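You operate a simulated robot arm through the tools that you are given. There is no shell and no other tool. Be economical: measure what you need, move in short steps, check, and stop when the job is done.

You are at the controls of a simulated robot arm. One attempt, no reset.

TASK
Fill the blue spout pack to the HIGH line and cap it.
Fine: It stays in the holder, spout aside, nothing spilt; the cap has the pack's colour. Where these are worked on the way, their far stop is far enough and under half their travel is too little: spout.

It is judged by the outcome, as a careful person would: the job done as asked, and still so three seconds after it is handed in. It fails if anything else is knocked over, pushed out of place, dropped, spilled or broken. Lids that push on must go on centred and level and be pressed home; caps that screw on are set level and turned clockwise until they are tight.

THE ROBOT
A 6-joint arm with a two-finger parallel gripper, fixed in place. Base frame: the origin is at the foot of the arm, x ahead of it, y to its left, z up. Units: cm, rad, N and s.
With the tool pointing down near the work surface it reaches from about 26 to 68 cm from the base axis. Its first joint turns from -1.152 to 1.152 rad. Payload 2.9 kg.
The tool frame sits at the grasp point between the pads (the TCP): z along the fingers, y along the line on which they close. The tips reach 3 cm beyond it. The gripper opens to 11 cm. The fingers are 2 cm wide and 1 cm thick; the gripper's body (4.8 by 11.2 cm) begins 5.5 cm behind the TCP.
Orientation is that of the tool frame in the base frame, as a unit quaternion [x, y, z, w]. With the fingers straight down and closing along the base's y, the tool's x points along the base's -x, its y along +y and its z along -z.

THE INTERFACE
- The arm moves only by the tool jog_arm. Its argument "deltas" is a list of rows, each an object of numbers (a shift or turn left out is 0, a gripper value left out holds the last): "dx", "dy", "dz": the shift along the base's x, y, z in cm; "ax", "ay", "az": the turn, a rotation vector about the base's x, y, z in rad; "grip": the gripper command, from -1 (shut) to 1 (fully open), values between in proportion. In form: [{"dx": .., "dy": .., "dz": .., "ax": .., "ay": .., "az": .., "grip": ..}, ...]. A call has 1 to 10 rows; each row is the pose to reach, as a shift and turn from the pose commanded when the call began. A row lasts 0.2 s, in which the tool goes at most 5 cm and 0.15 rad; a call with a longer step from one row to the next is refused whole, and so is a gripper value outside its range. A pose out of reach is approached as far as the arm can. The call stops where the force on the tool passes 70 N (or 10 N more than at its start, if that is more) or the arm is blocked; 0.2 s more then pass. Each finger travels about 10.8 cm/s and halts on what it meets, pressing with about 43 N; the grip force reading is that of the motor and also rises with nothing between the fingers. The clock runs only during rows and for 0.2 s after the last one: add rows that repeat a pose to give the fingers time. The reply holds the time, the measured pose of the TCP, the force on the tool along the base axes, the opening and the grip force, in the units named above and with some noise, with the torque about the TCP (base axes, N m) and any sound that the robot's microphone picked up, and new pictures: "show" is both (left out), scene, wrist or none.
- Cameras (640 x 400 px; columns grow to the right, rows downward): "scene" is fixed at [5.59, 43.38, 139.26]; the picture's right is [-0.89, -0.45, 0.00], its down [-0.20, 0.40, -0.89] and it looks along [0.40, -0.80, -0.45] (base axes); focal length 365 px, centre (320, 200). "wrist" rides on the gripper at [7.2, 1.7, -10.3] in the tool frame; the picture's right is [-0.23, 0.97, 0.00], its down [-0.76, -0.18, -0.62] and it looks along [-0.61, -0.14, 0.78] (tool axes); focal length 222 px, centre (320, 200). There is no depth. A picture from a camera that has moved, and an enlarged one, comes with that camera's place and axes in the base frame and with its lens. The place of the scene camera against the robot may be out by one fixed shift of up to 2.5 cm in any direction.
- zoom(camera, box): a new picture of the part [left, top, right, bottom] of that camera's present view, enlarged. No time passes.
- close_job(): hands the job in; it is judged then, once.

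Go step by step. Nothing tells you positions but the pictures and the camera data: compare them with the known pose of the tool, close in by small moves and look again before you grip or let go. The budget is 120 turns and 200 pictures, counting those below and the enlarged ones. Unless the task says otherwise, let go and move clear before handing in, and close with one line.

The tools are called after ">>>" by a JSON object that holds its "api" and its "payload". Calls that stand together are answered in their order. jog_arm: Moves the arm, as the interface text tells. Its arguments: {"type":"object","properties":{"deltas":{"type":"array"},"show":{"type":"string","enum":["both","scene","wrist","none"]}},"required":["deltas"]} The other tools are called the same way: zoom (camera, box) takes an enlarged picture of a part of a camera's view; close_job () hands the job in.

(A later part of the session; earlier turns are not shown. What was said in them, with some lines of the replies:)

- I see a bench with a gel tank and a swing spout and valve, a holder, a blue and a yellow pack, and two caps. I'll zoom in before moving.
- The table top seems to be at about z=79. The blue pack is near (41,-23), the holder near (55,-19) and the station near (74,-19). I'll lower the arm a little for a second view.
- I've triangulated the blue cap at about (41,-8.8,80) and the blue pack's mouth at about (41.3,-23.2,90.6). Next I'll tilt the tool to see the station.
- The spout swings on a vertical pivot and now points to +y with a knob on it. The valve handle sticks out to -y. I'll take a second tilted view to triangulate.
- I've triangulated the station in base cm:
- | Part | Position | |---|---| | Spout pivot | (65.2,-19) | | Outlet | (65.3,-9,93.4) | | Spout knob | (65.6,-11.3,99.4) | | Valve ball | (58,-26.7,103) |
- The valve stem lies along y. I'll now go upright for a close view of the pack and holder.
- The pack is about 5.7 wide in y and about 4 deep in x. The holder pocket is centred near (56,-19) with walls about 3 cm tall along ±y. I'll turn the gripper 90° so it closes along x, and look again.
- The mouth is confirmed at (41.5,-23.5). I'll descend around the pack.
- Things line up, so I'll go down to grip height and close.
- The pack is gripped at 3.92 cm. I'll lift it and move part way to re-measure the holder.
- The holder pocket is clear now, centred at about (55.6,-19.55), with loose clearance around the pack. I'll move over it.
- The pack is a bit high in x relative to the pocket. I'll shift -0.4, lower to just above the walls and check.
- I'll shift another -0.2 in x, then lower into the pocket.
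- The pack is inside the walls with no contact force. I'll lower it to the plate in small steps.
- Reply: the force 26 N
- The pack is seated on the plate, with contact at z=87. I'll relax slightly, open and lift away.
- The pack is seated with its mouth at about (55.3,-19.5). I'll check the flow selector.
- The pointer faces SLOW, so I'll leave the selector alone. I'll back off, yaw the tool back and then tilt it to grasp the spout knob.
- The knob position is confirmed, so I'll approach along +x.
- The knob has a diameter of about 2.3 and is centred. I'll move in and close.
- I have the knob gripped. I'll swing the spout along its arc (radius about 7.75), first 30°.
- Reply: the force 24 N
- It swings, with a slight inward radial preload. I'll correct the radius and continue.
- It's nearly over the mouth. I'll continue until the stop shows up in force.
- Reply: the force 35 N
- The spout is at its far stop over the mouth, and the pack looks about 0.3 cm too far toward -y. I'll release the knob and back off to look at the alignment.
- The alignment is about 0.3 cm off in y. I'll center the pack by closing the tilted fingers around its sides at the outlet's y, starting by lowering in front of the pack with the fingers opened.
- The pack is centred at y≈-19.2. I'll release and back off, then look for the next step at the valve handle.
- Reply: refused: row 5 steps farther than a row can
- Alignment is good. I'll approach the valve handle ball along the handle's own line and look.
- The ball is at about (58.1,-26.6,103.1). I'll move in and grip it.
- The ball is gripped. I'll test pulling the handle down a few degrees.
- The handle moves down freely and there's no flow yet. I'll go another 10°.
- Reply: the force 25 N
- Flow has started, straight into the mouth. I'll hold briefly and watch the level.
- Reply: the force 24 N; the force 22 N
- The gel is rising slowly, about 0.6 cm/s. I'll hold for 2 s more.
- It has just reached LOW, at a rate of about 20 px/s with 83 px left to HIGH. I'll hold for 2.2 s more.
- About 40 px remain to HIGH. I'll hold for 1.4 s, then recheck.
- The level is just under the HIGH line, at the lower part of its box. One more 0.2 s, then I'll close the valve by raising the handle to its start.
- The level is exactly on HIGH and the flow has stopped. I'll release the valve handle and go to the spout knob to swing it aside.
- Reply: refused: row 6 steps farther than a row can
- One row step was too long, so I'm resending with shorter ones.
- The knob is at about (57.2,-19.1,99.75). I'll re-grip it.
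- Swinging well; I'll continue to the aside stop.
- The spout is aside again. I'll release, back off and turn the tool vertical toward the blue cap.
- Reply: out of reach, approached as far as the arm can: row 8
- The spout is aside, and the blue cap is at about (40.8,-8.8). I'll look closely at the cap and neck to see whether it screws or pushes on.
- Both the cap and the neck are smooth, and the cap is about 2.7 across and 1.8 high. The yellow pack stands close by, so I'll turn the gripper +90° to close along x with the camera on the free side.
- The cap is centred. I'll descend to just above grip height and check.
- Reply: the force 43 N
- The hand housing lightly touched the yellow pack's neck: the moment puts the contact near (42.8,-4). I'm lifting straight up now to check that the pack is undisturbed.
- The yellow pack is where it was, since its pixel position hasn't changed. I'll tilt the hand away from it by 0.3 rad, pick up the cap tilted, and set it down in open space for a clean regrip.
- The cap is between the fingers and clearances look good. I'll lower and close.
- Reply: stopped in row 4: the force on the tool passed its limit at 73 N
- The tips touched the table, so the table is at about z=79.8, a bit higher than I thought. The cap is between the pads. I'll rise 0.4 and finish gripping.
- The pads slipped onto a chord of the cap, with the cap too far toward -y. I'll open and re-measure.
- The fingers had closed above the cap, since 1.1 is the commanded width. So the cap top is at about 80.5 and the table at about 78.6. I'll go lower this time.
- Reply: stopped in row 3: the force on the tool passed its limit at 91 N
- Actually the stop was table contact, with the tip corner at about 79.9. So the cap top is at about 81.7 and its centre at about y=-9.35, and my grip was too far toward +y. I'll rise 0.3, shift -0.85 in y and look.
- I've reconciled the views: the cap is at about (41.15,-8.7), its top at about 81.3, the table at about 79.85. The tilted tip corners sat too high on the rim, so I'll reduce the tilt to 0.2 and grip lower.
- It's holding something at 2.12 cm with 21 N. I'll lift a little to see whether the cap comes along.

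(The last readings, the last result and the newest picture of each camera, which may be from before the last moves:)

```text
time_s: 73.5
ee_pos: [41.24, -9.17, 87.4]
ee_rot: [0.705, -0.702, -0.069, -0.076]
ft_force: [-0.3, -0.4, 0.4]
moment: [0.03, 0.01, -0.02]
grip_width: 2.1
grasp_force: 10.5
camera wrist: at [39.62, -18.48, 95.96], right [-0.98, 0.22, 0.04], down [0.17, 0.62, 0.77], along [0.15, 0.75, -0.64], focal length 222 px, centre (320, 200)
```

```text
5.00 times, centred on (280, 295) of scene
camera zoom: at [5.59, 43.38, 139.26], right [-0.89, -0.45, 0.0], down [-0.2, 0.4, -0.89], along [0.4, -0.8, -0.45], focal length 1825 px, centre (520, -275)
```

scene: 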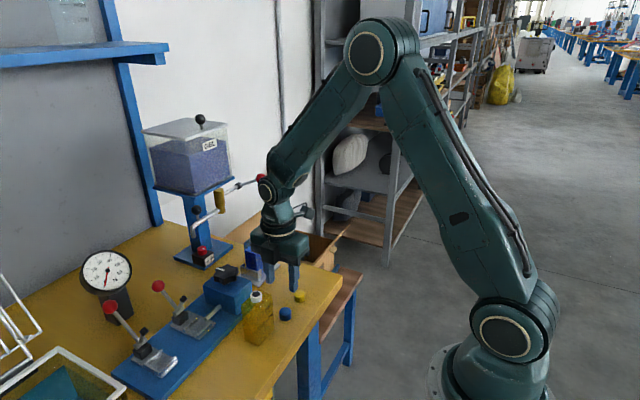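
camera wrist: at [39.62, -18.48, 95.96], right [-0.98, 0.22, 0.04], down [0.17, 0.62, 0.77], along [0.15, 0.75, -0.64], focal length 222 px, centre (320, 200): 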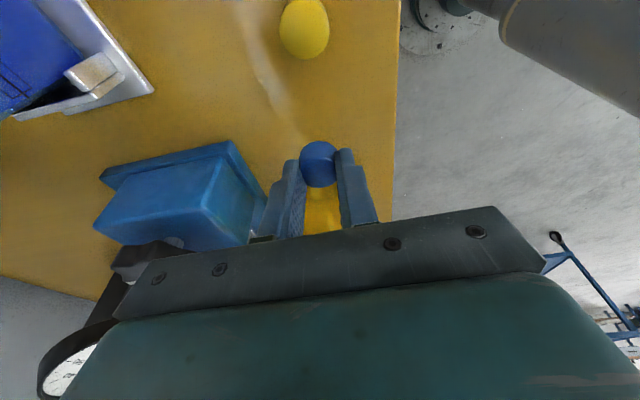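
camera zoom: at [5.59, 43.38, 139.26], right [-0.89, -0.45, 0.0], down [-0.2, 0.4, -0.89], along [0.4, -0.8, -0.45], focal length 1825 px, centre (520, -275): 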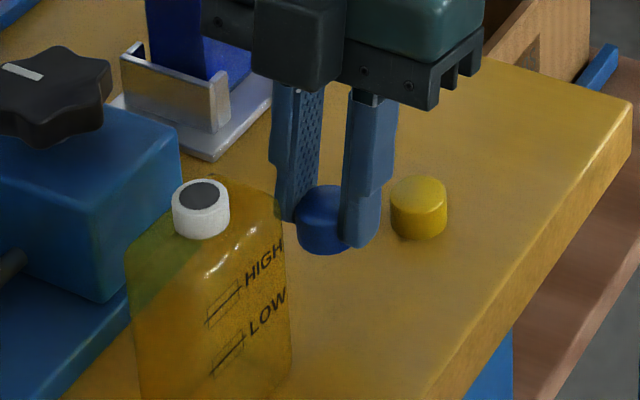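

The cap lifts. I'll raise it, yaw to 0 and carry it to open table near (45,-20) for a clean regrip.

>>> {"api": "jog_arm", "payload": {"deltas": [{"dz": 3, "az": -0.15}, {"dz": 5, "az": -0.3}, {"dx": 1, "dy": -2, "dz": 5, "az": -0.45}, {"dx": 2, "dy": -4, "dz": 5, "az": -0.6}, {"dx": 3, "dy": -6, "dz": 5, "az": -0.75}, {"dx": 3.8, "dy": -8, "dz": 5, "az": -0.9}, {"dx": 3.8, "dy": -10, "dz": 5, "az": -1.05}, {"dx": 3.8, "dy": -10.8, "dz": 5, "az": -1.2}, {"dx": 3.8, "dy": -10.8, "dz": 5, "az": -1.35}, {"dx": 3.8, "dy": -10.8, "dz": 5, "az": -1.5}], "show": "both"}}

>>> {"api": "zoom", "payload": {"camera": "wrist", "box": [260, 120, 380, 220]}}

>>> {"api": "zoom", "payload": {"camera": "scene", "box": [230, 210, 330, 310]}}

```text
time_s: 75.7
ee_pos: [44.98, -20.16, 92.23]
ee_rot: [-0.036, 0.994, -0.001, 0.102]
ft_force: [-0.1, 0.2, 0.8]
moment: [-0.04, 0.0, 0.0]
grip_width: 2.17
grasp_force: 10.9
camera wrist: at [35.84, -19.08, 100.84], right [0.15, 0.99, 0.04], down [0.63, -0.12, 0.77], along [0.76, -0.09, -0.64], focal length 222 px, centre (320, 200)
```

scene: 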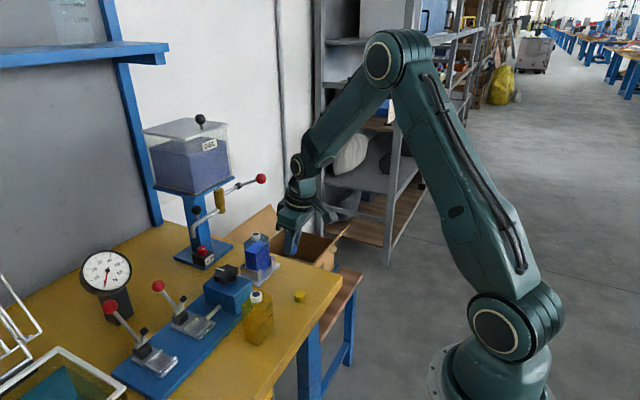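
wrist: 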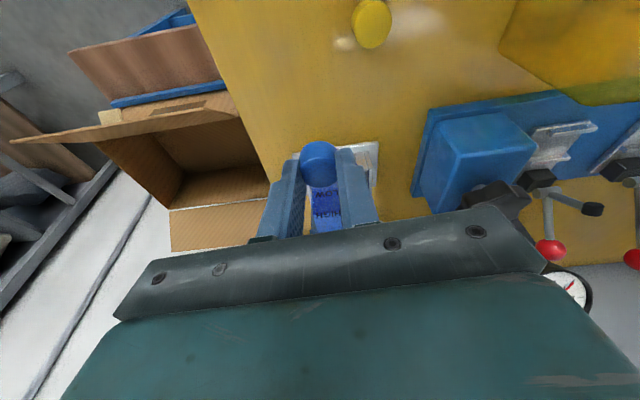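

```text
4.00 times, centred on (320, 170) of wrist
camera zoom: at [35.84, -19.08, 100.84], right [0.15, 0.99, 0.04], down [0.63, -0.12, 0.77], along [0.76, -0.09, -0.64], focal length 888 px, centre (320, 320)
```

zoom: 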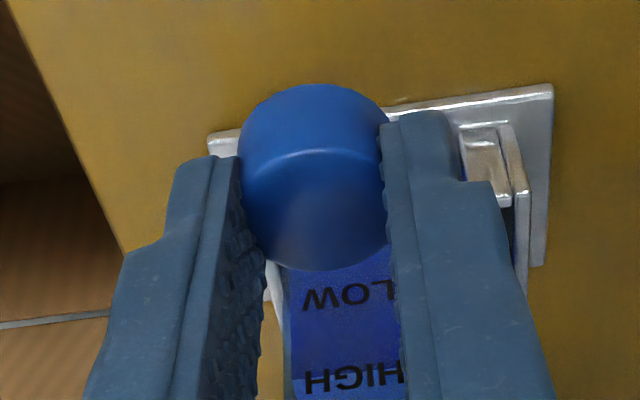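

```text
4.00 times, centred on (280, 260) of scene
camera zoom: at [5.59, 43.38, 139.26], right [-0.89, -0.45, 0.0], down [-0.2, 0.4, -0.89], along [0.4, -0.8, -0.45], focal length 1460 px, centre (480, -40)
```

zoom: 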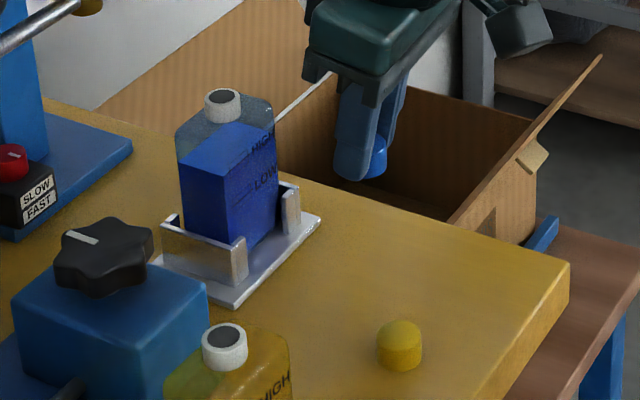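

I'll lower the cap to the same height at which it was picked (TCP about 83.4), release it and back off.

>>> {"api": "jog_arm", "payload": {"deltas": [{"dz": -4, "az": -0.0708}, {"dz": -7, "az": -0.0708}, {"dz": -8.4, "az": -0.0708}, {"dz": -8.8, "az": -0.0708}, {"dz": -8.8, "az": -0.0708}], "show": "none"}}

>>> {"api": "jog_arm", "payload": {"deltas": [{"grip": -0.5}, {"grip": -0.2}, {"dz": 3}, {"dz": 7}], "show": "wrist"}}

>>> {"api": "zoom", "payload": {"camera": "scene", "box": [230, 210, 330, 310]}}

```text
time_s: 76.9
ee_pos: [44.86, -20.05, 83.45]
ee_rot: [-0.002, 0.995, -0.006, 0.101]
ft_force: [0.0, -0.1, -0.5]
moment: [-0.05, 0.0, -0.01]
grip_width: 2.04
grasp_force: 1.9
```

```text
time_s: 77.9
ee_pos: [44.8, -20.13, 90.54]
ee_rot: [-0.002, 0.995, -0.005, 0.101]
ft_force: [-0.5, -0.3, 0.3]
moment: [-0.03, 0.01, 0.01]
grip_width: 4.41
grasp_force: 0.2
camera wrist: at [35.72, -18.43, 99.05], right [0.22, 0.98, 0.04], down [0.62, -0.17, 0.77], along [0.75, -0.14, -0.64], focal length 222 px, centre (320, 200)
```

wrist: 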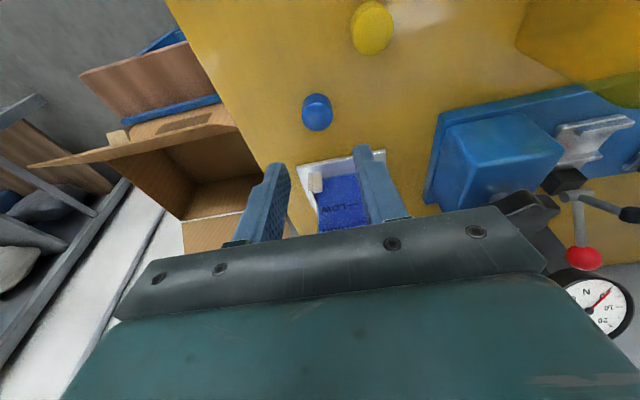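

```text
4.00 times, centred on (280, 260) of scene
camera zoom: at [5.59, 43.38, 139.26], right [-0.89, -0.45, 0.0], down [-0.2, 0.4, -0.89], along [0.4, -0.8, -0.45], focal length 1460 px, centre (480, -40)
```

zoom: 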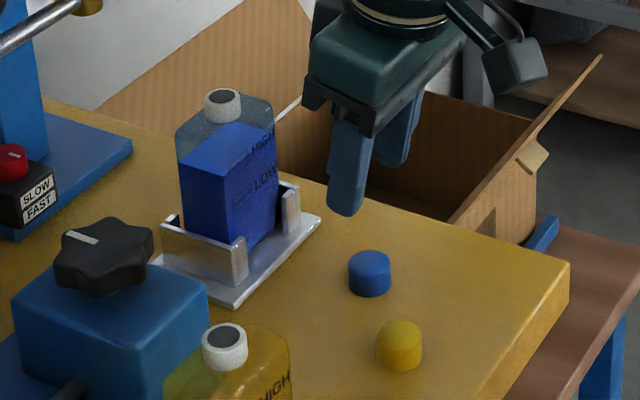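

The cap stands upright on the open table. I'll straighten the tool, yaw to about -20° (clear of the lever later) and measure the cap again.

>>> {"api": "jog_arm", "payload": {"deltas": [{"ay": 0.1}, {"ay": 0.203}], "show": "none"}}

>>> {"api": "jog_arm", "payload": {"deltas": [{"az": -0.12}, {"az": -0.24}, {"az": -0.35}], "show": "wrist"}}

>>> {"api": "zoom", "payload": {"camera": "wrist", "box": [240, 60, 400, 180]}}

```text
time_s: 78.5
ee_pos: [44.98, -20.12, 90.45]
ee_rot: [-0.003, 1.0, -0.004, 0.0]
ft_force: [-0.9, 0.3, 0.3]
moment: [-0.01, -0.01, 0.01]
grip_width: 4.4
grasp_force: 0.1
```

```text
time_s: 79.3
ee_pos: [44.95, -20.01, 90.51]
ee_rot: [0.172, 0.985, -0.003, -0.001]
ft_force: [0.2, 0.5, -0.4]
moment: [-0.01, 0.01, -0.02]
grip_width: 4.4
grasp_force: 0.1
camera wrist: at [38.92, -16.03, 100.73], right [0.54, 0.84, -0.01], down [0.66, -0.42, 0.63], along [0.52, -0.35, -0.78], focal length 222 px, centre (320, 200)
```

wrist: 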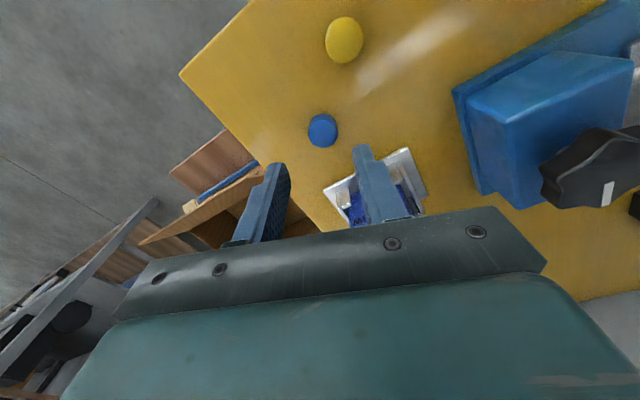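

```text
3.33 times, centred on (320, 120) of wrist
camera zoom: at [38.92, -16.03, 100.73], right [0.54, 0.84, -0.01], down [0.66, -0.42, 0.63], along [0.52, -0.35, -0.78], focal length 740 px, centre (320, 467)
```

zoom: 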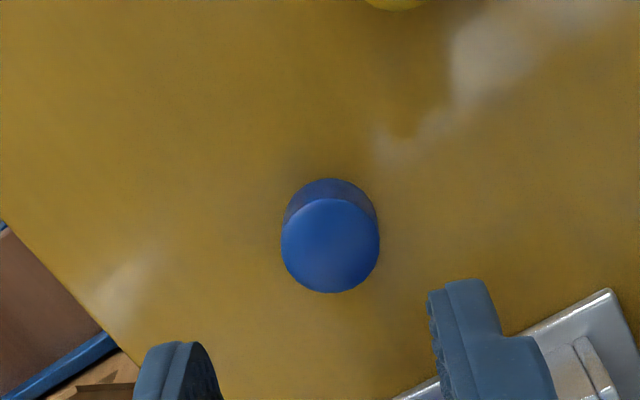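

The cap is at about (45.55,-20.3). I'll center over it and descend part way to refine.

>>> {"api": "jog_arm", "payload": {"deltas": [{"dx": 0.6, "dy": -0.25, "dz": -2}, {"dx": 0.6, "dy": -0.25, "dz": -4.5}], "show": "wrist"}}

>>> {"api": "zoom", "payload": {"camera": "wrist", "box": [240, 90, 400, 210]}}

>>> {"api": "zoom", "payload": {"camera": "scene", "box": [240, 220, 310, 290]}}

```text
time_s: 79.9
ee_pos: [45.56, -20.24, 86.07]
ee_rot: [0.171, 0.985, -0.004, 0.001]
ft_force: [0.0, -0.4, 0.9]
moment: [0.01, 0.01, 0.0]
grip_width: 4.38
grasp_force: 0.1
camera wrist: at [39.44, -16.25, 96.27], right [0.54, 0.84, -0.01], down [0.66, -0.42, 0.63], along [0.52, -0.35, -0.78], focal length 222 px, centre (320, 200)
```

wrist: 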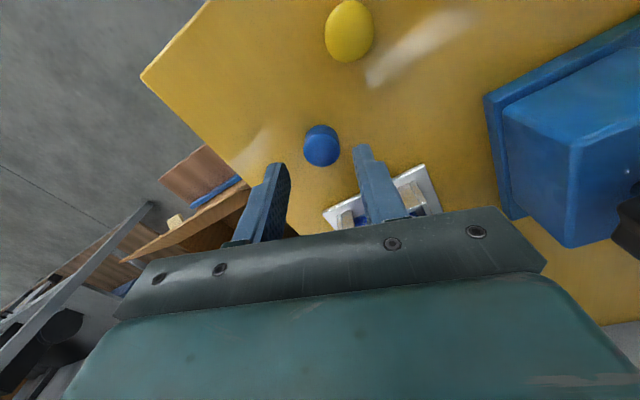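

```text
3.33 times, centred on (320, 150) of wrist
camera zoom: at [39.44, -16.25, 96.27], right [0.54, 0.84, -0.01], down [0.66, -0.42, 0.63], along [0.52, -0.35, -0.78], focal length 740 px, centre (320, 367)
```

zoom: 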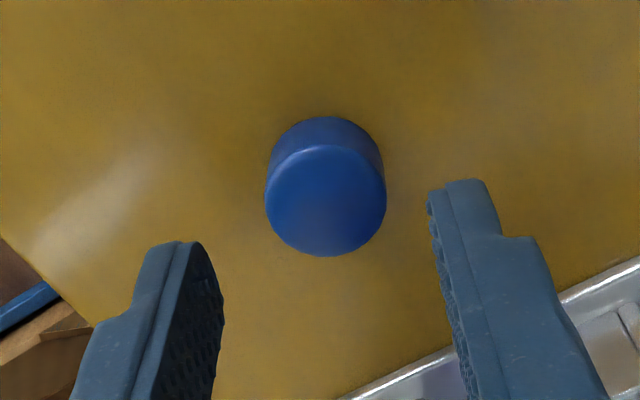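

```text
5.71 times, centred on (275, 255) of scene
camera zoom: at [5.59, 43.38, 139.26], right [-0.89, -0.45, 0.0], down [-0.2, 0.4, -0.89], along [0.4, -0.8, -0.45], focal length 2086 px, centre (577, -114)
```

zoom: 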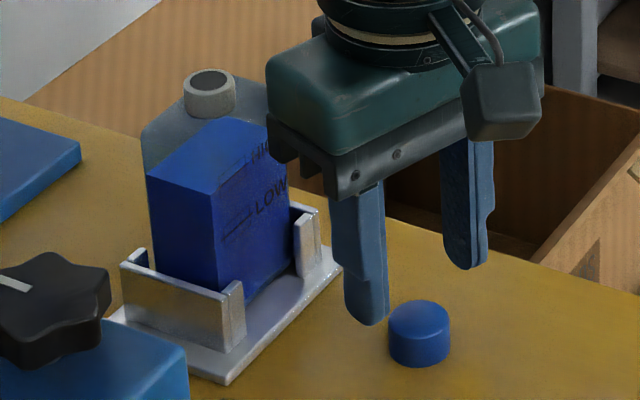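

The cap is centred between the fingers. I'll descend to z≈83.2 and close.

>>> {"api": "jog_arm", "payload": {"deltas": [{"dx": -0.08, "dz": -1.2}, {"dx": -0.08, "dz": -2.2}, {"dx": -0.08, "dz": -2.85}, {"dx": -0.08, "dz": -2.85, "grip": -0.4}, {"dx": -0.08, "dz": -2.85, "grip": -0.55}, {"dx": -0.08, "dz": -2.85, "grip": -0.65}, {"dx": -0.08, "dz": -2.85, "grip": -0.65}], "show": "wrist"}}

>>> {"api": "zoom", "payload": {"camera": "wrist", "box": [260, 120, 380, 220]}}

>>> {"api": "zoom", "payload": {"camera": "scene", "box": [240, 220, 310, 290]}}

```text
time_s: 81.5
ee_pos: [45.38, -20.28, 83.16]
ee_rot: [0.171, 0.985, -0.004, 0.001]
ft_force: [0.2, 0.1, 0.5]
moment: [0.03, 0.01, -0.03]
grip_width: 1.97
grasp_force: 30.8
camera wrist: at [39.33, -16.29, 93.33], right [0.54, 0.84, -0.01], down [0.66, -0.42, 0.63], along [0.52, -0.35, -0.78], focal length 222 px, centre (320, 200)
```

wrist: 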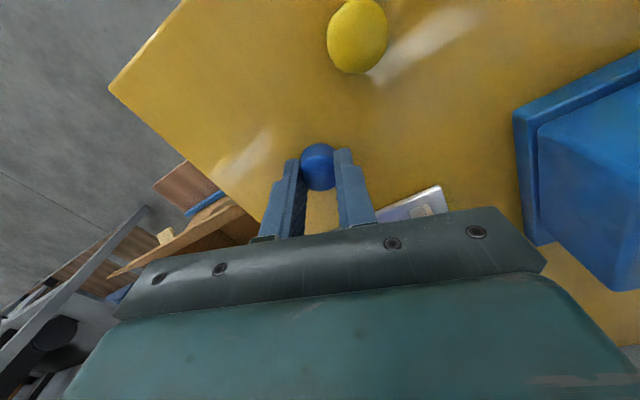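

```text
4.00 times, centred on (320, 170) of wrist
camera zoom: at [39.33, -16.29, 93.33], right [0.54, 0.84, -0.01], down [0.66, -0.42, 0.63], along [0.52, -0.35, -0.78], focal length 888 px, centre (320, 320)
```

zoom: 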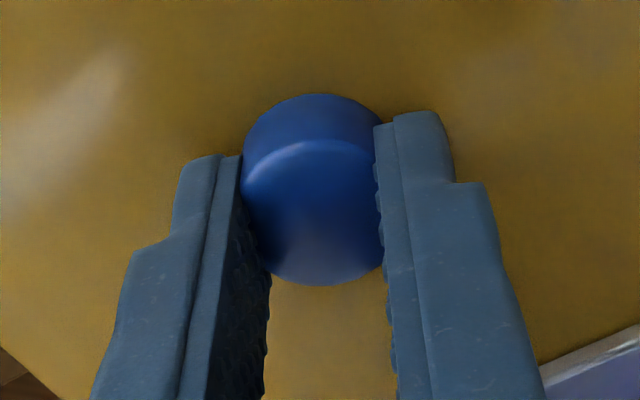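

```text
5.71 times, centred on (275, 255) of scene
camera zoom: at [5.59, 43.38, 139.26], right [-0.89, -0.45, 0.0], down [-0.2, 0.4, -0.89], along [0.4, -0.8, -0.45], focal length 2086 px, centre (577, -114)
```

zoom: 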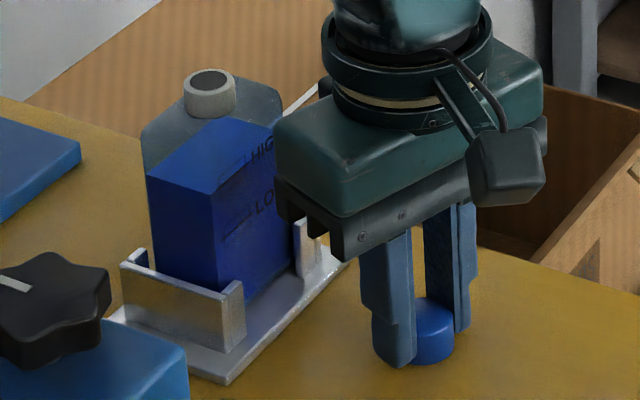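

The grip reads 1.97 cm with 31 N and the cap is centred between the pads. I'll lift it and check its attitude.

>>> {"api": "jog_arm", "payload": {"deltas": [{"dz": 1}, {"dz": 4}, {"dz": 8}, {"dz": 12}], "show": "wrist"}}

>>> {"api": "zoom", "payload": {"camera": "scene", "box": [230, 180, 310, 260]}}

>>> {"api": "zoom", "payload": {"camera": "wrist", "box": [260, 120, 380, 220]}}

```text
time_s: 82.5
ee_pos: [45.42, -20.2, 95.19]
ee_rot: [0.171, 0.985, -0.006, -0.001]
ft_force: [0.2, 0.3, -0.6]
moment: [-0.02, 0.01, 0.0]
grip_width: 1.97
grasp_force: 30.7
camera wrist: at [39.39, -16.17, 105.43], right [0.54, 0.84, -0.01], down [0.66, -0.42, 0.63], along [0.52, -0.35, -0.78], focal length 222 px, centre (320, 200)
```

wrist: 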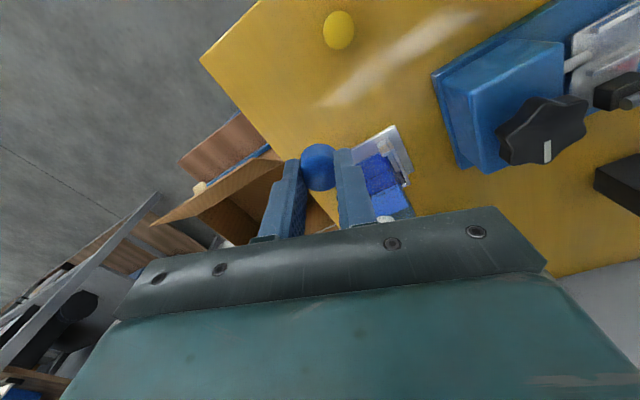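

```text
5.00 times, centred on (270, 220) of scene
camera zoom: at [5.59, 43.38, 139.26], right [-0.89, -0.45, 0.0], down [-0.2, 0.4, -0.89], along [0.4, -0.8, -0.45], focal length 1825 px, centre (570, 100)
```

zoom: 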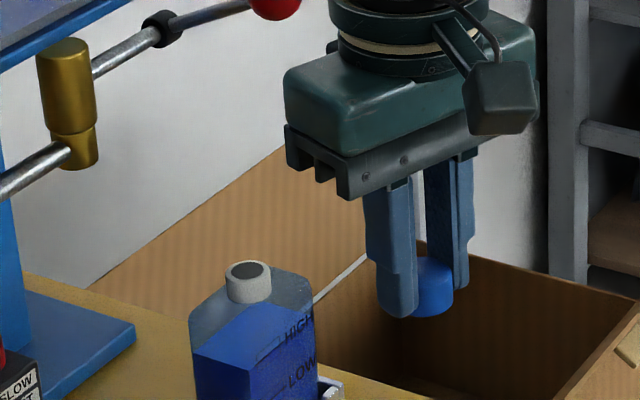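

```text
4.00 times, centred on (320, 170) of wrist
camera zoom: at [39.39, -16.17, 105.43], right [0.54, 0.84, -0.01], down [0.66, -0.42, 0.63], along [0.52, -0.35, -0.78], focal length 888 px, centre (320, 320)
```

zoom: 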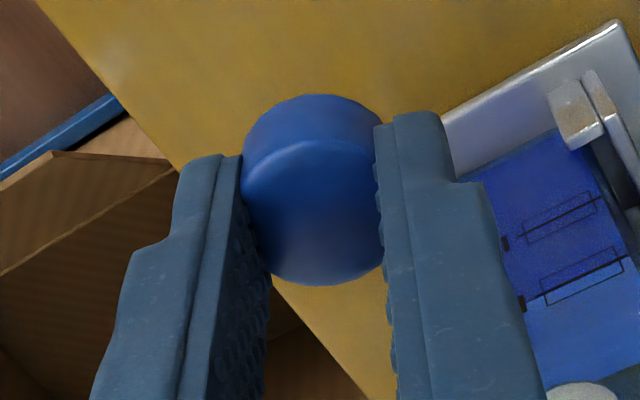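

The cap is held firmly and level. I'll carry it over the blue pack's neck and compare.

>>> {"api": "jog_arm", "payload": {"deltas": [{"dz": 1.8}, {"dx": 3.5, "dy": 0.3, "dz": 1.8}, {"dx": 7, "dy": 0.6, "dz": 1.8}, {"dx": 9.9, "dy": 0.95, "dz": 1.8}, {"dx": 9.9, "dy": 0.95, "dz": 1.8}], "show": "both"}}

>>> {"api": "zoom", "payload": {"camera": "wrist", "box": [260, 100, 380, 200]}}

>>> {"api": "zoom", "payload": {"camera": "scene", "box": [220, 180, 300, 260]}}

```text
time_s: 83.7
ee_pos: [55.26, -19.34, 96.9]
ee_rot: [0.171, 0.985, -0.005, 0.0]
ft_force: [0.1, 0.0, -0.3]
moment: [-0.01, 0.0, 0.01]
grip_width: 2.3
grasp_force: 23.4
camera wrist: at [49.18, -15.25, 107.21], right [0.54, 0.84, -0.01], down [0.66, -0.42, 0.63], along [0.52, -0.35, -0.78], focal length 222 px, centre (320, 200)
```

scene: 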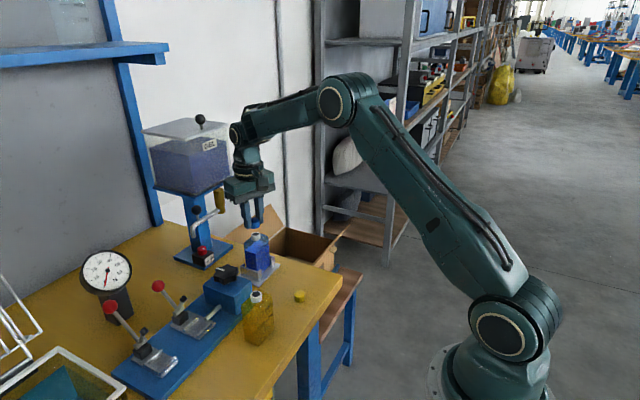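
wrist: 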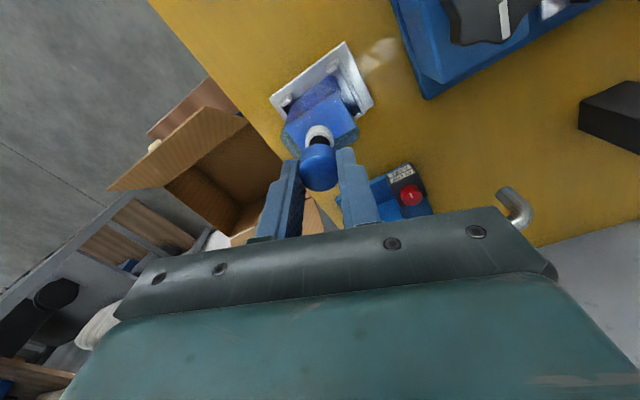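

```text
4.00 times, centred on (320, 150) of wrist
camera zoom: at [49.18, -15.25, 107.21], right [0.54, 0.84, -0.01], down [0.66, -0.42, 0.63], along [0.52, -0.35, -0.78], focal length 888 px, centre (320, 400)
```

zoom: 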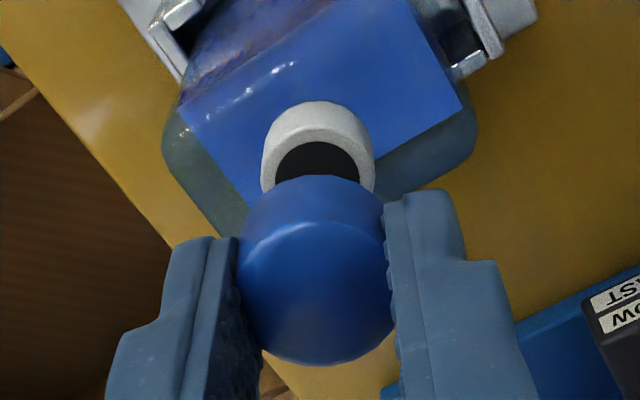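

```text
5.00 times, centred on (260, 220) of scene
camera zoom: at [5.59, 43.38, 139.26], right [-0.89, -0.45, 0.0], down [-0.2, 0.4, -0.89], along [0.4, -0.8, -0.45], focal length 1825 px, centre (620, 100)
```

zoom: 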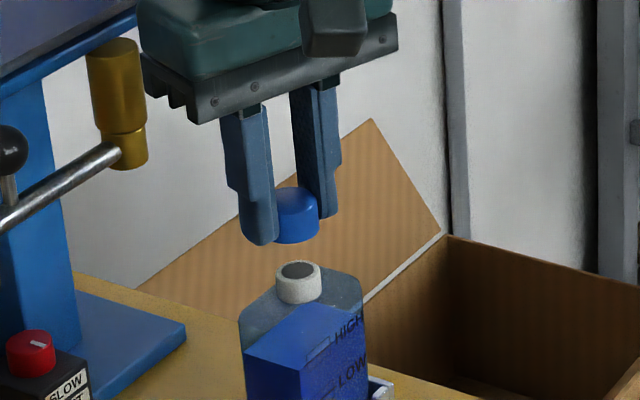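

The cap is about (+0.25,-0.14) off the mouth. I'll correct, lower to just above and look again.

>>> {"api": "jog_arm", "payload": {"deltas": [{"dx": -0.2, "dy": 0.12, "dz": -0.8}, {"dx": -0.2, "dy": 0.12, "dz": -1.6}, {"dx": -0.2, "dy": 0.12, "dz": -1.6}], "show": "wrist"}}

>>> {"api": "zoom", "payload": {"camera": "wrist", "box": [260, 100, 380, 200]}}

>>> {"api": "zoom", "payload": {"camera": "scene", "box": [235, 210, 275, 250]}}

```text
time_s: 84.5
ee_pos: [55.05, -19.09, 95.39]
ee_rot: [0.172, 0.985, -0.004, 0.0]
ft_force: [-0.5, -0.7, 0.7]
moment: [0.0, -0.01, 0.01]
grip_width: 2.23
grasp_force: 43.1
camera wrist: at [49.04, -15.06, 105.51], right [0.54, 0.84, -0.01], down [0.66, -0.42, 0.63], along [0.52, -0.35, -0.78], focal length 222 px, centre (320, 200)
```

wrist: 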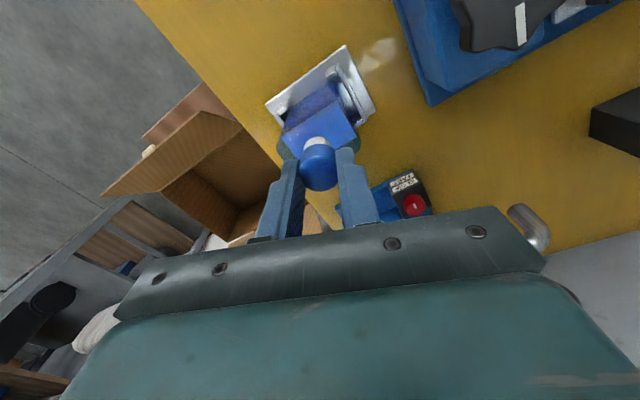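

```text
4.00 times, centred on (320, 150) of wrist
camera zoom: at [49.04, -15.06, 105.51], right [0.54, 0.84, -0.01], down [0.66, -0.42, 0.63], along [0.52, -0.35, -0.78], focal length 888 px, centre (320, 400)
```

zoom: 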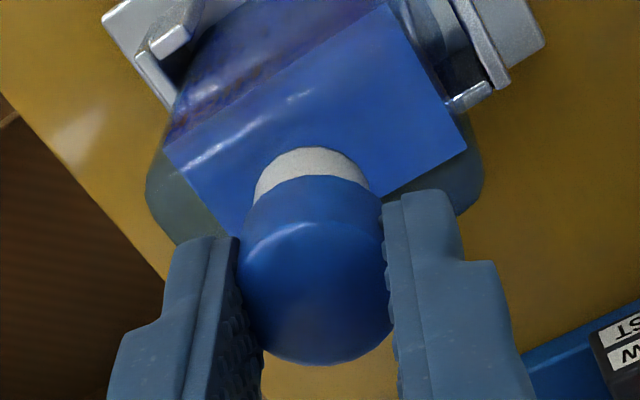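

```text
10.00 times, centred on (255, 230) of scene
camera zoom: at [5.59, 43.38, 139.26], right [-0.89, -0.45, 0.0], down [-0.2, 0.4, -0.89], along [0.4, -0.8, -0.45], focal length 3650 px, centre (970, -100)
```

zoom: 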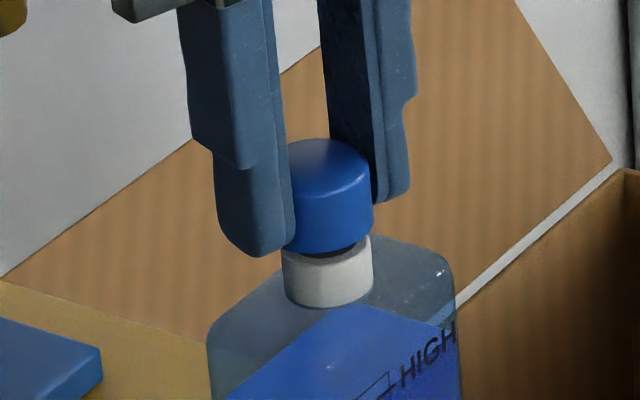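

The cap is almost aligned just above the neck, with about 0.2 cm left to correct. I'll shift slightly and lower gently, watching the force.

>>> {"api": "jog_arm", "payload": {"deltas": [{"dx": -0.17, "dy": 0.08}, {"dx": -0.17, "dy": 0.08, "dz": -0.2}, {"dx": -0.17, "dy": 0.08, "dz": -0.4}, {"dx": -0.17, "dy": 0.08, "dz": -0.6}], "show": "wrist"}}

>>> {"api": "zoom", "payload": {"camera": "wrist", "box": [260, 100, 380, 200]}}

>>> {"api": "zoom", "payload": {"camera": "scene", "box": [235, 210, 275, 250]}}

```text
time_s: 85.5
ee_pos: [55.07, -19.05, 94.79]
ee_rot: [0.171, 0.985, -0.005, -0.001]
ft_force: [-0.4, -0.8, 0.5]
moment: [0.02, -0.01, -0.01]
grip_width: 2.11
grasp_force: 43.1
camera wrist: at [48.93, -15.03, 105.0], right [0.54, 0.84, -0.01], down [0.66, -0.42, 0.63], along [0.52, -0.35, -0.78], focal length 222 px, centre (320, 200)
```

wrist: 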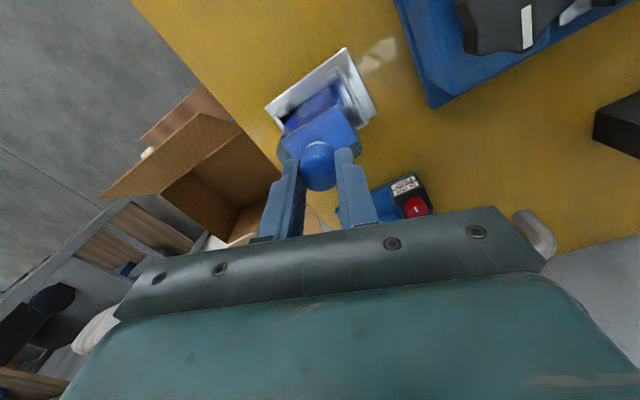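

```text
4.00 times, centred on (320, 150) of wrist
camera zoom: at [48.93, -15.03, 105.0], right [0.54, 0.84, -0.01], down [0.66, -0.42, 0.63], along [0.52, -0.35, -0.78], focal length 888 px, centre (320, 400)
```

zoom: 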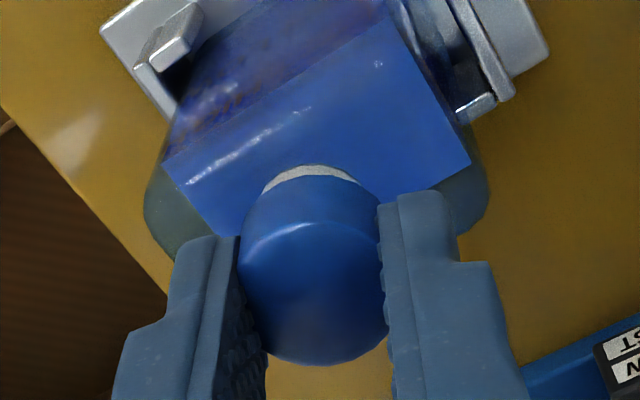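

```text
10.00 times, centred on (255, 230) of scene
camera zoom: at [5.59, 43.38, 139.26], right [-0.89, -0.45, 0.0], down [-0.2, 0.4, -0.89], along [0.4, -0.8, -0.45], focal length 3650 px, centre (970, -100)
```

zoom: 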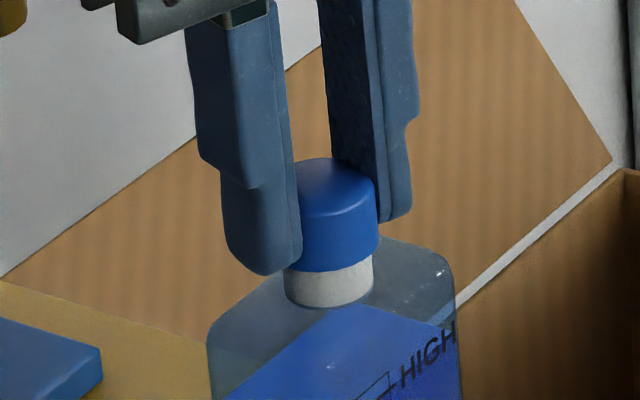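

The cap is starting over the neck with no contact force. I'll continue down.

>>> {"api": "jog_arm", "payload": {"deltas": [{"dz": -0.15}, {"dz": -0.3}, {"dz": -0.45}, {"dz": -0.6}], "show": "wrist"}}

>>> {"api": "zoom", "payload": {"camera": "scene", "box": [235, 210, 275, 250]}}

```text
time_s: 86.5
ee_pos: [55.11, -19.19, 94.65]
ee_rot: [0.172, 0.985, -0.005, 0.005]
ft_force: [-5.7, 3.2, 42.2]
moment: [0.14, 0.42, -0.04]
grip_width: 2.13
grasp_force: 43.0
heard: snap
camera wrist: at [48.93, -15.1, 104.84], right [0.54, 0.84, -0.01], down [0.65, -0.42, 0.63], along [0.53, -0.35, -0.77], focal length 222 px, centre (320, 200)
```

wrist: 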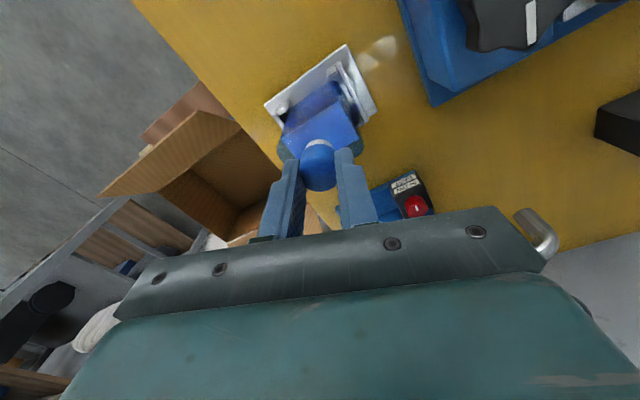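

```text
10.00 times, centred on (255, 230) of scene
camera zoom: at [5.5, 43.42, 139.25], right [-0.89, -0.45, 0.0], down [-0.2, 0.4, -0.89], along [0.4, -0.8, -0.45], focal length 3650 px, centre (970, -100)
```

zoom: 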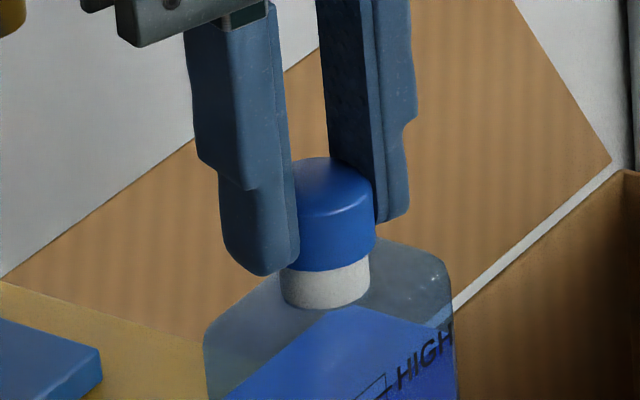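

I heard a snap, so it's a push-on cap. I'll ease off, release and inspect.

>>> {"api": "jog_arm", "payload": {"deltas": [{"dz": 0.45}, {"dz": 0.45, "grip": -0.45}, {"dz": 0.45, "grip": -0.2}, {"dz": 3}, {"dz": 5}], "show": "wrist"}}

>>> {"api": "zoom", "payload": {"camera": "wrist", "box": [260, 80, 380, 180]}}

>>> {"api": "zoom", "payload": {"camera": "scene", "box": [235, 210, 275, 250]}}

```text
time_s: 87.7
ee_pos: [55.05, -19.16, 99.41]
ee_rot: [0.172, 0.985, -0.004, -0.001]
ft_force: [0.2, -1.0, 0.2]
moment: [-0.01, 0.0, 0.02]
grip_width: 4.39
grasp_force: 0.0
camera wrist: at [48.93, -15.2, 109.56], right [0.54, 0.84, -0.01], down [0.66, -0.42, 0.63], along [0.52, -0.34, -0.78], focal length 222 px, centre (320, 200)
```

wrist: 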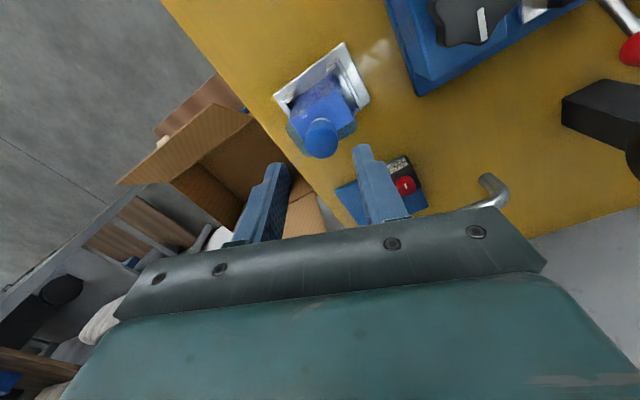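

```text
4.00 times, centred on (320, 130) of wrist
camera zoom: at [48.93, -15.2, 109.56], right [0.54, 0.84, -0.01], down [0.66, -0.42, 0.63], along [0.52, -0.34, -0.78], focal length 888 px, centre (320, 480)
```

zoom: 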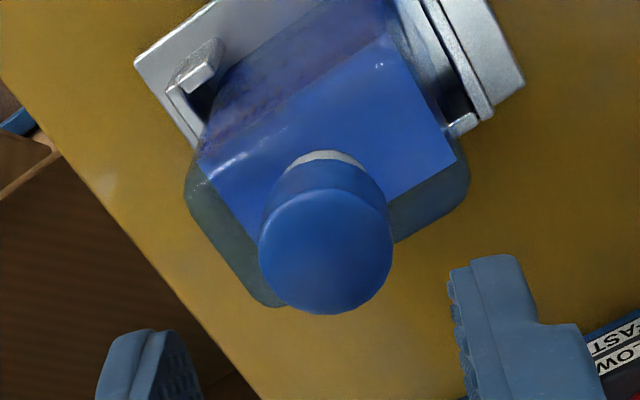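

```text
10.00 times, centred on (255, 230) of scene
camera zoom: at [5.59, 43.38, 139.26], right [-0.89, -0.45, 0.0], down [-0.2, 0.4, -0.89], along [0.4, -0.8, -0.45], focal length 3650 px, centre (970, -100)
```

zoom: 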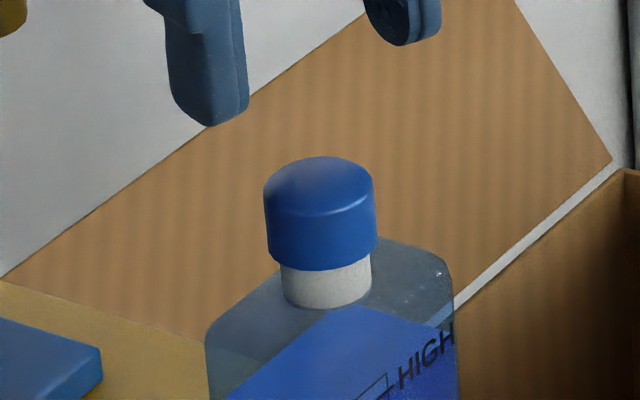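

The cap sits level and concentric. To make sure it's pressed home, I'll press on its top centre with closed fingers.

>>> {"api": "jog_arm", "payload": {"deltas": [{"dx": 0.1, "grip": -0.6}, {"dx": 0.1, "grip": -1}, {"dx": 0.1, "dz": -1.5, "grip": -1}, {"dx": 0.1, "dz": -2.6, "grip": -1}, {"dx": 0.1, "dz": -3.1, "grip": -1}, {"dx": 0.1, "dz": -3.3}, {"dx": 0.1, "dz": -3.5}, {"dx": 0.1, "dz": -3.7}, {"dx": 0.1, "dz": -3.9}], "show": "none"}}

>>> {"api": "zoom", "payload": {"camera": "scene", "box": [235, 210, 275, 250]}}

```text
time_s: 89.7
ee_pos: [55.38, -19.28, 96.32]
ee_rot: [0.171, 0.985, -0.007, 0.011]
ft_force: [-8.8, 1.4, 64.0]
moment: [0.12, 0.32, 0.01]
grip_width: 0.0
grasp_force: 37.7
```

```text
10.00 times, centred on (255, 230) of scene
camera zoom: at [5.46, 43.43, 139.25], right [-0.89, -0.45, 0.0], down [-0.2, 0.4, -0.89], along [0.41, -0.8, -0.45], focal length 3650 px, centre (970, -100)
```

zoom: 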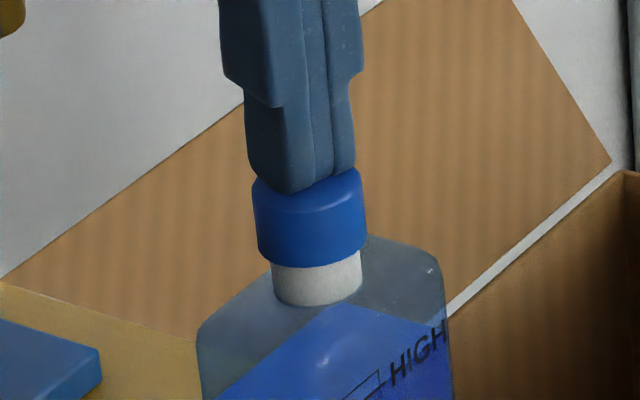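

Pressed with 64 N and it didn't move, so the cap is home. I'll lift off and check the final state.

>>> {"api": "jog_arm", "payload": {"deltas": [{"dz": 1}, {"dz": 4}, {"dx": -2, "dz": 8}, {"dx": -6, "dy": 0, "dz": 10}, {"dx": -10, "dy": 0, "dz": 12}, {"dx": -14, "dz": 12}], "show": "both"}}

>>> {"api": "zoom", "payload": {"camera": "scene", "box": [235, 220, 285, 280]}}

>>> {"api": "zoom", "payload": {"camera": "scene", "box": [180, 150, 320, 320]}}

>>> {"api": "zoom", "payload": {"camera": "wrist", "box": [240, 60, 440, 220]}}

```text
time_s: 91.1
ee_pos: [41.02, -19.01, 107.22]
ee_rot: [0.171, 0.985, -0.004, 0.0]
ft_force: [-0.2, -0.5, 0.1]
moment: [-0.01, -0.05, 0.0]
grip_width: 0.02
grasp_force: 37.8
camera wrist: at [35.0, -14.99, 117.5], right [0.54, 0.84, -0.01], down [0.66, -0.42, 0.63], along [0.52, -0.34, -0.78], focal length 222 px, centre (320, 200)
```

scene: 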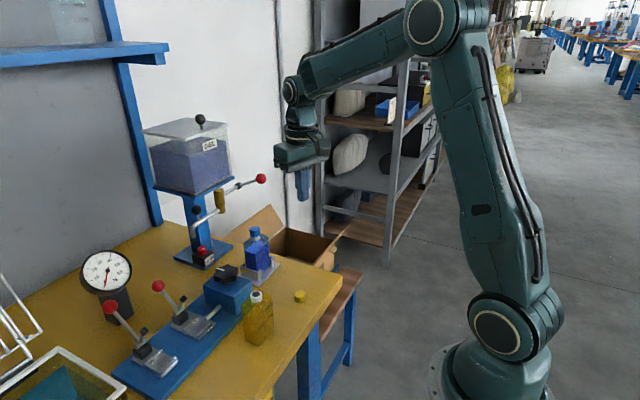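
wrist: 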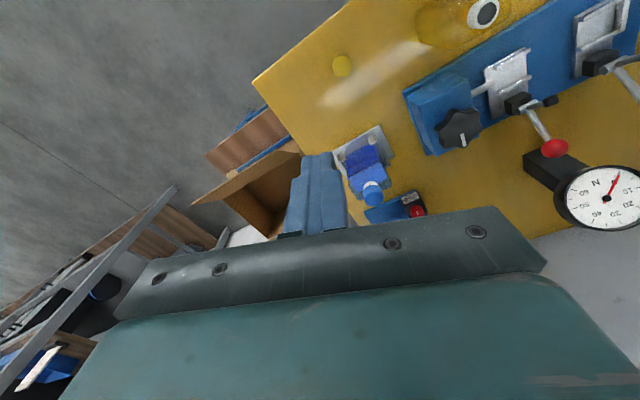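

```text
6.67 times, centred on (260, 250) of scene
camera zoom: at [5.59, 43.38, 139.26], right [-0.89, -0.45, 0.0], down [-0.2, 0.4, -0.89], along [0.4, -0.8, -0.45], focal length 2433 px, centre (720, -133)
```

zoom: 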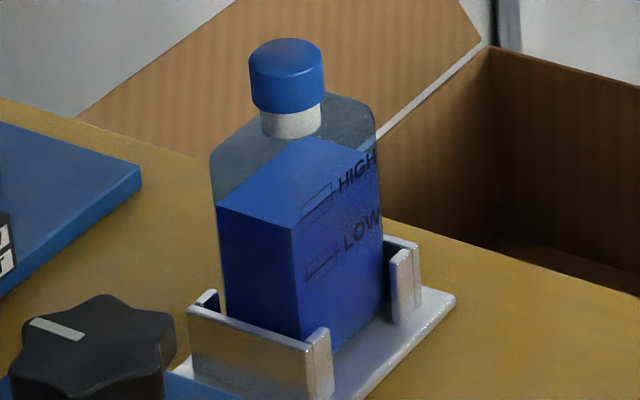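

```text
2.35 times, centred on (250, 235) of scene
camera zoom: at [5.59, 43.38, 139.26], right [-0.89, -0.45, 0.0], down [-0.2, 0.4, -0.89], along [0.4, -0.8, -0.45], focal length 859 px, centre (485, 118)
```

zoom: 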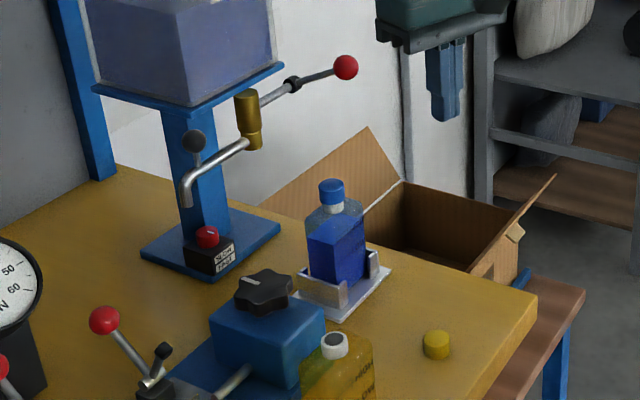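

```text
2.50 times, centred on (340, 140) of wrist
camera zoom: at [35.0, -14.99, 117.5], right [0.54, 0.84, -0.01], down [0.66, -0.42, 0.63], along [0.52, -0.34, -0.78], focal length 555 px, centre (270, 350)
```

zoom: 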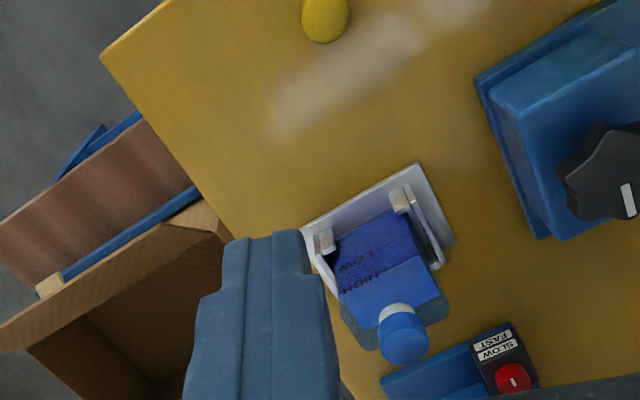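

The blue pack is in its holder, filled to HIGH, with the blue cap snapped on level. The spout is aside, the valve is closed, nothing is spilt, and the arm is clear. I'm handing in.

>>> {"api": "close_job", "payload": {}}

```text
The job is handed in.
```

The blue pack is filled to the HIGH line and capped with the blue cap. It stands in the holder with the spout swung aside, and I saw nothing spilt.
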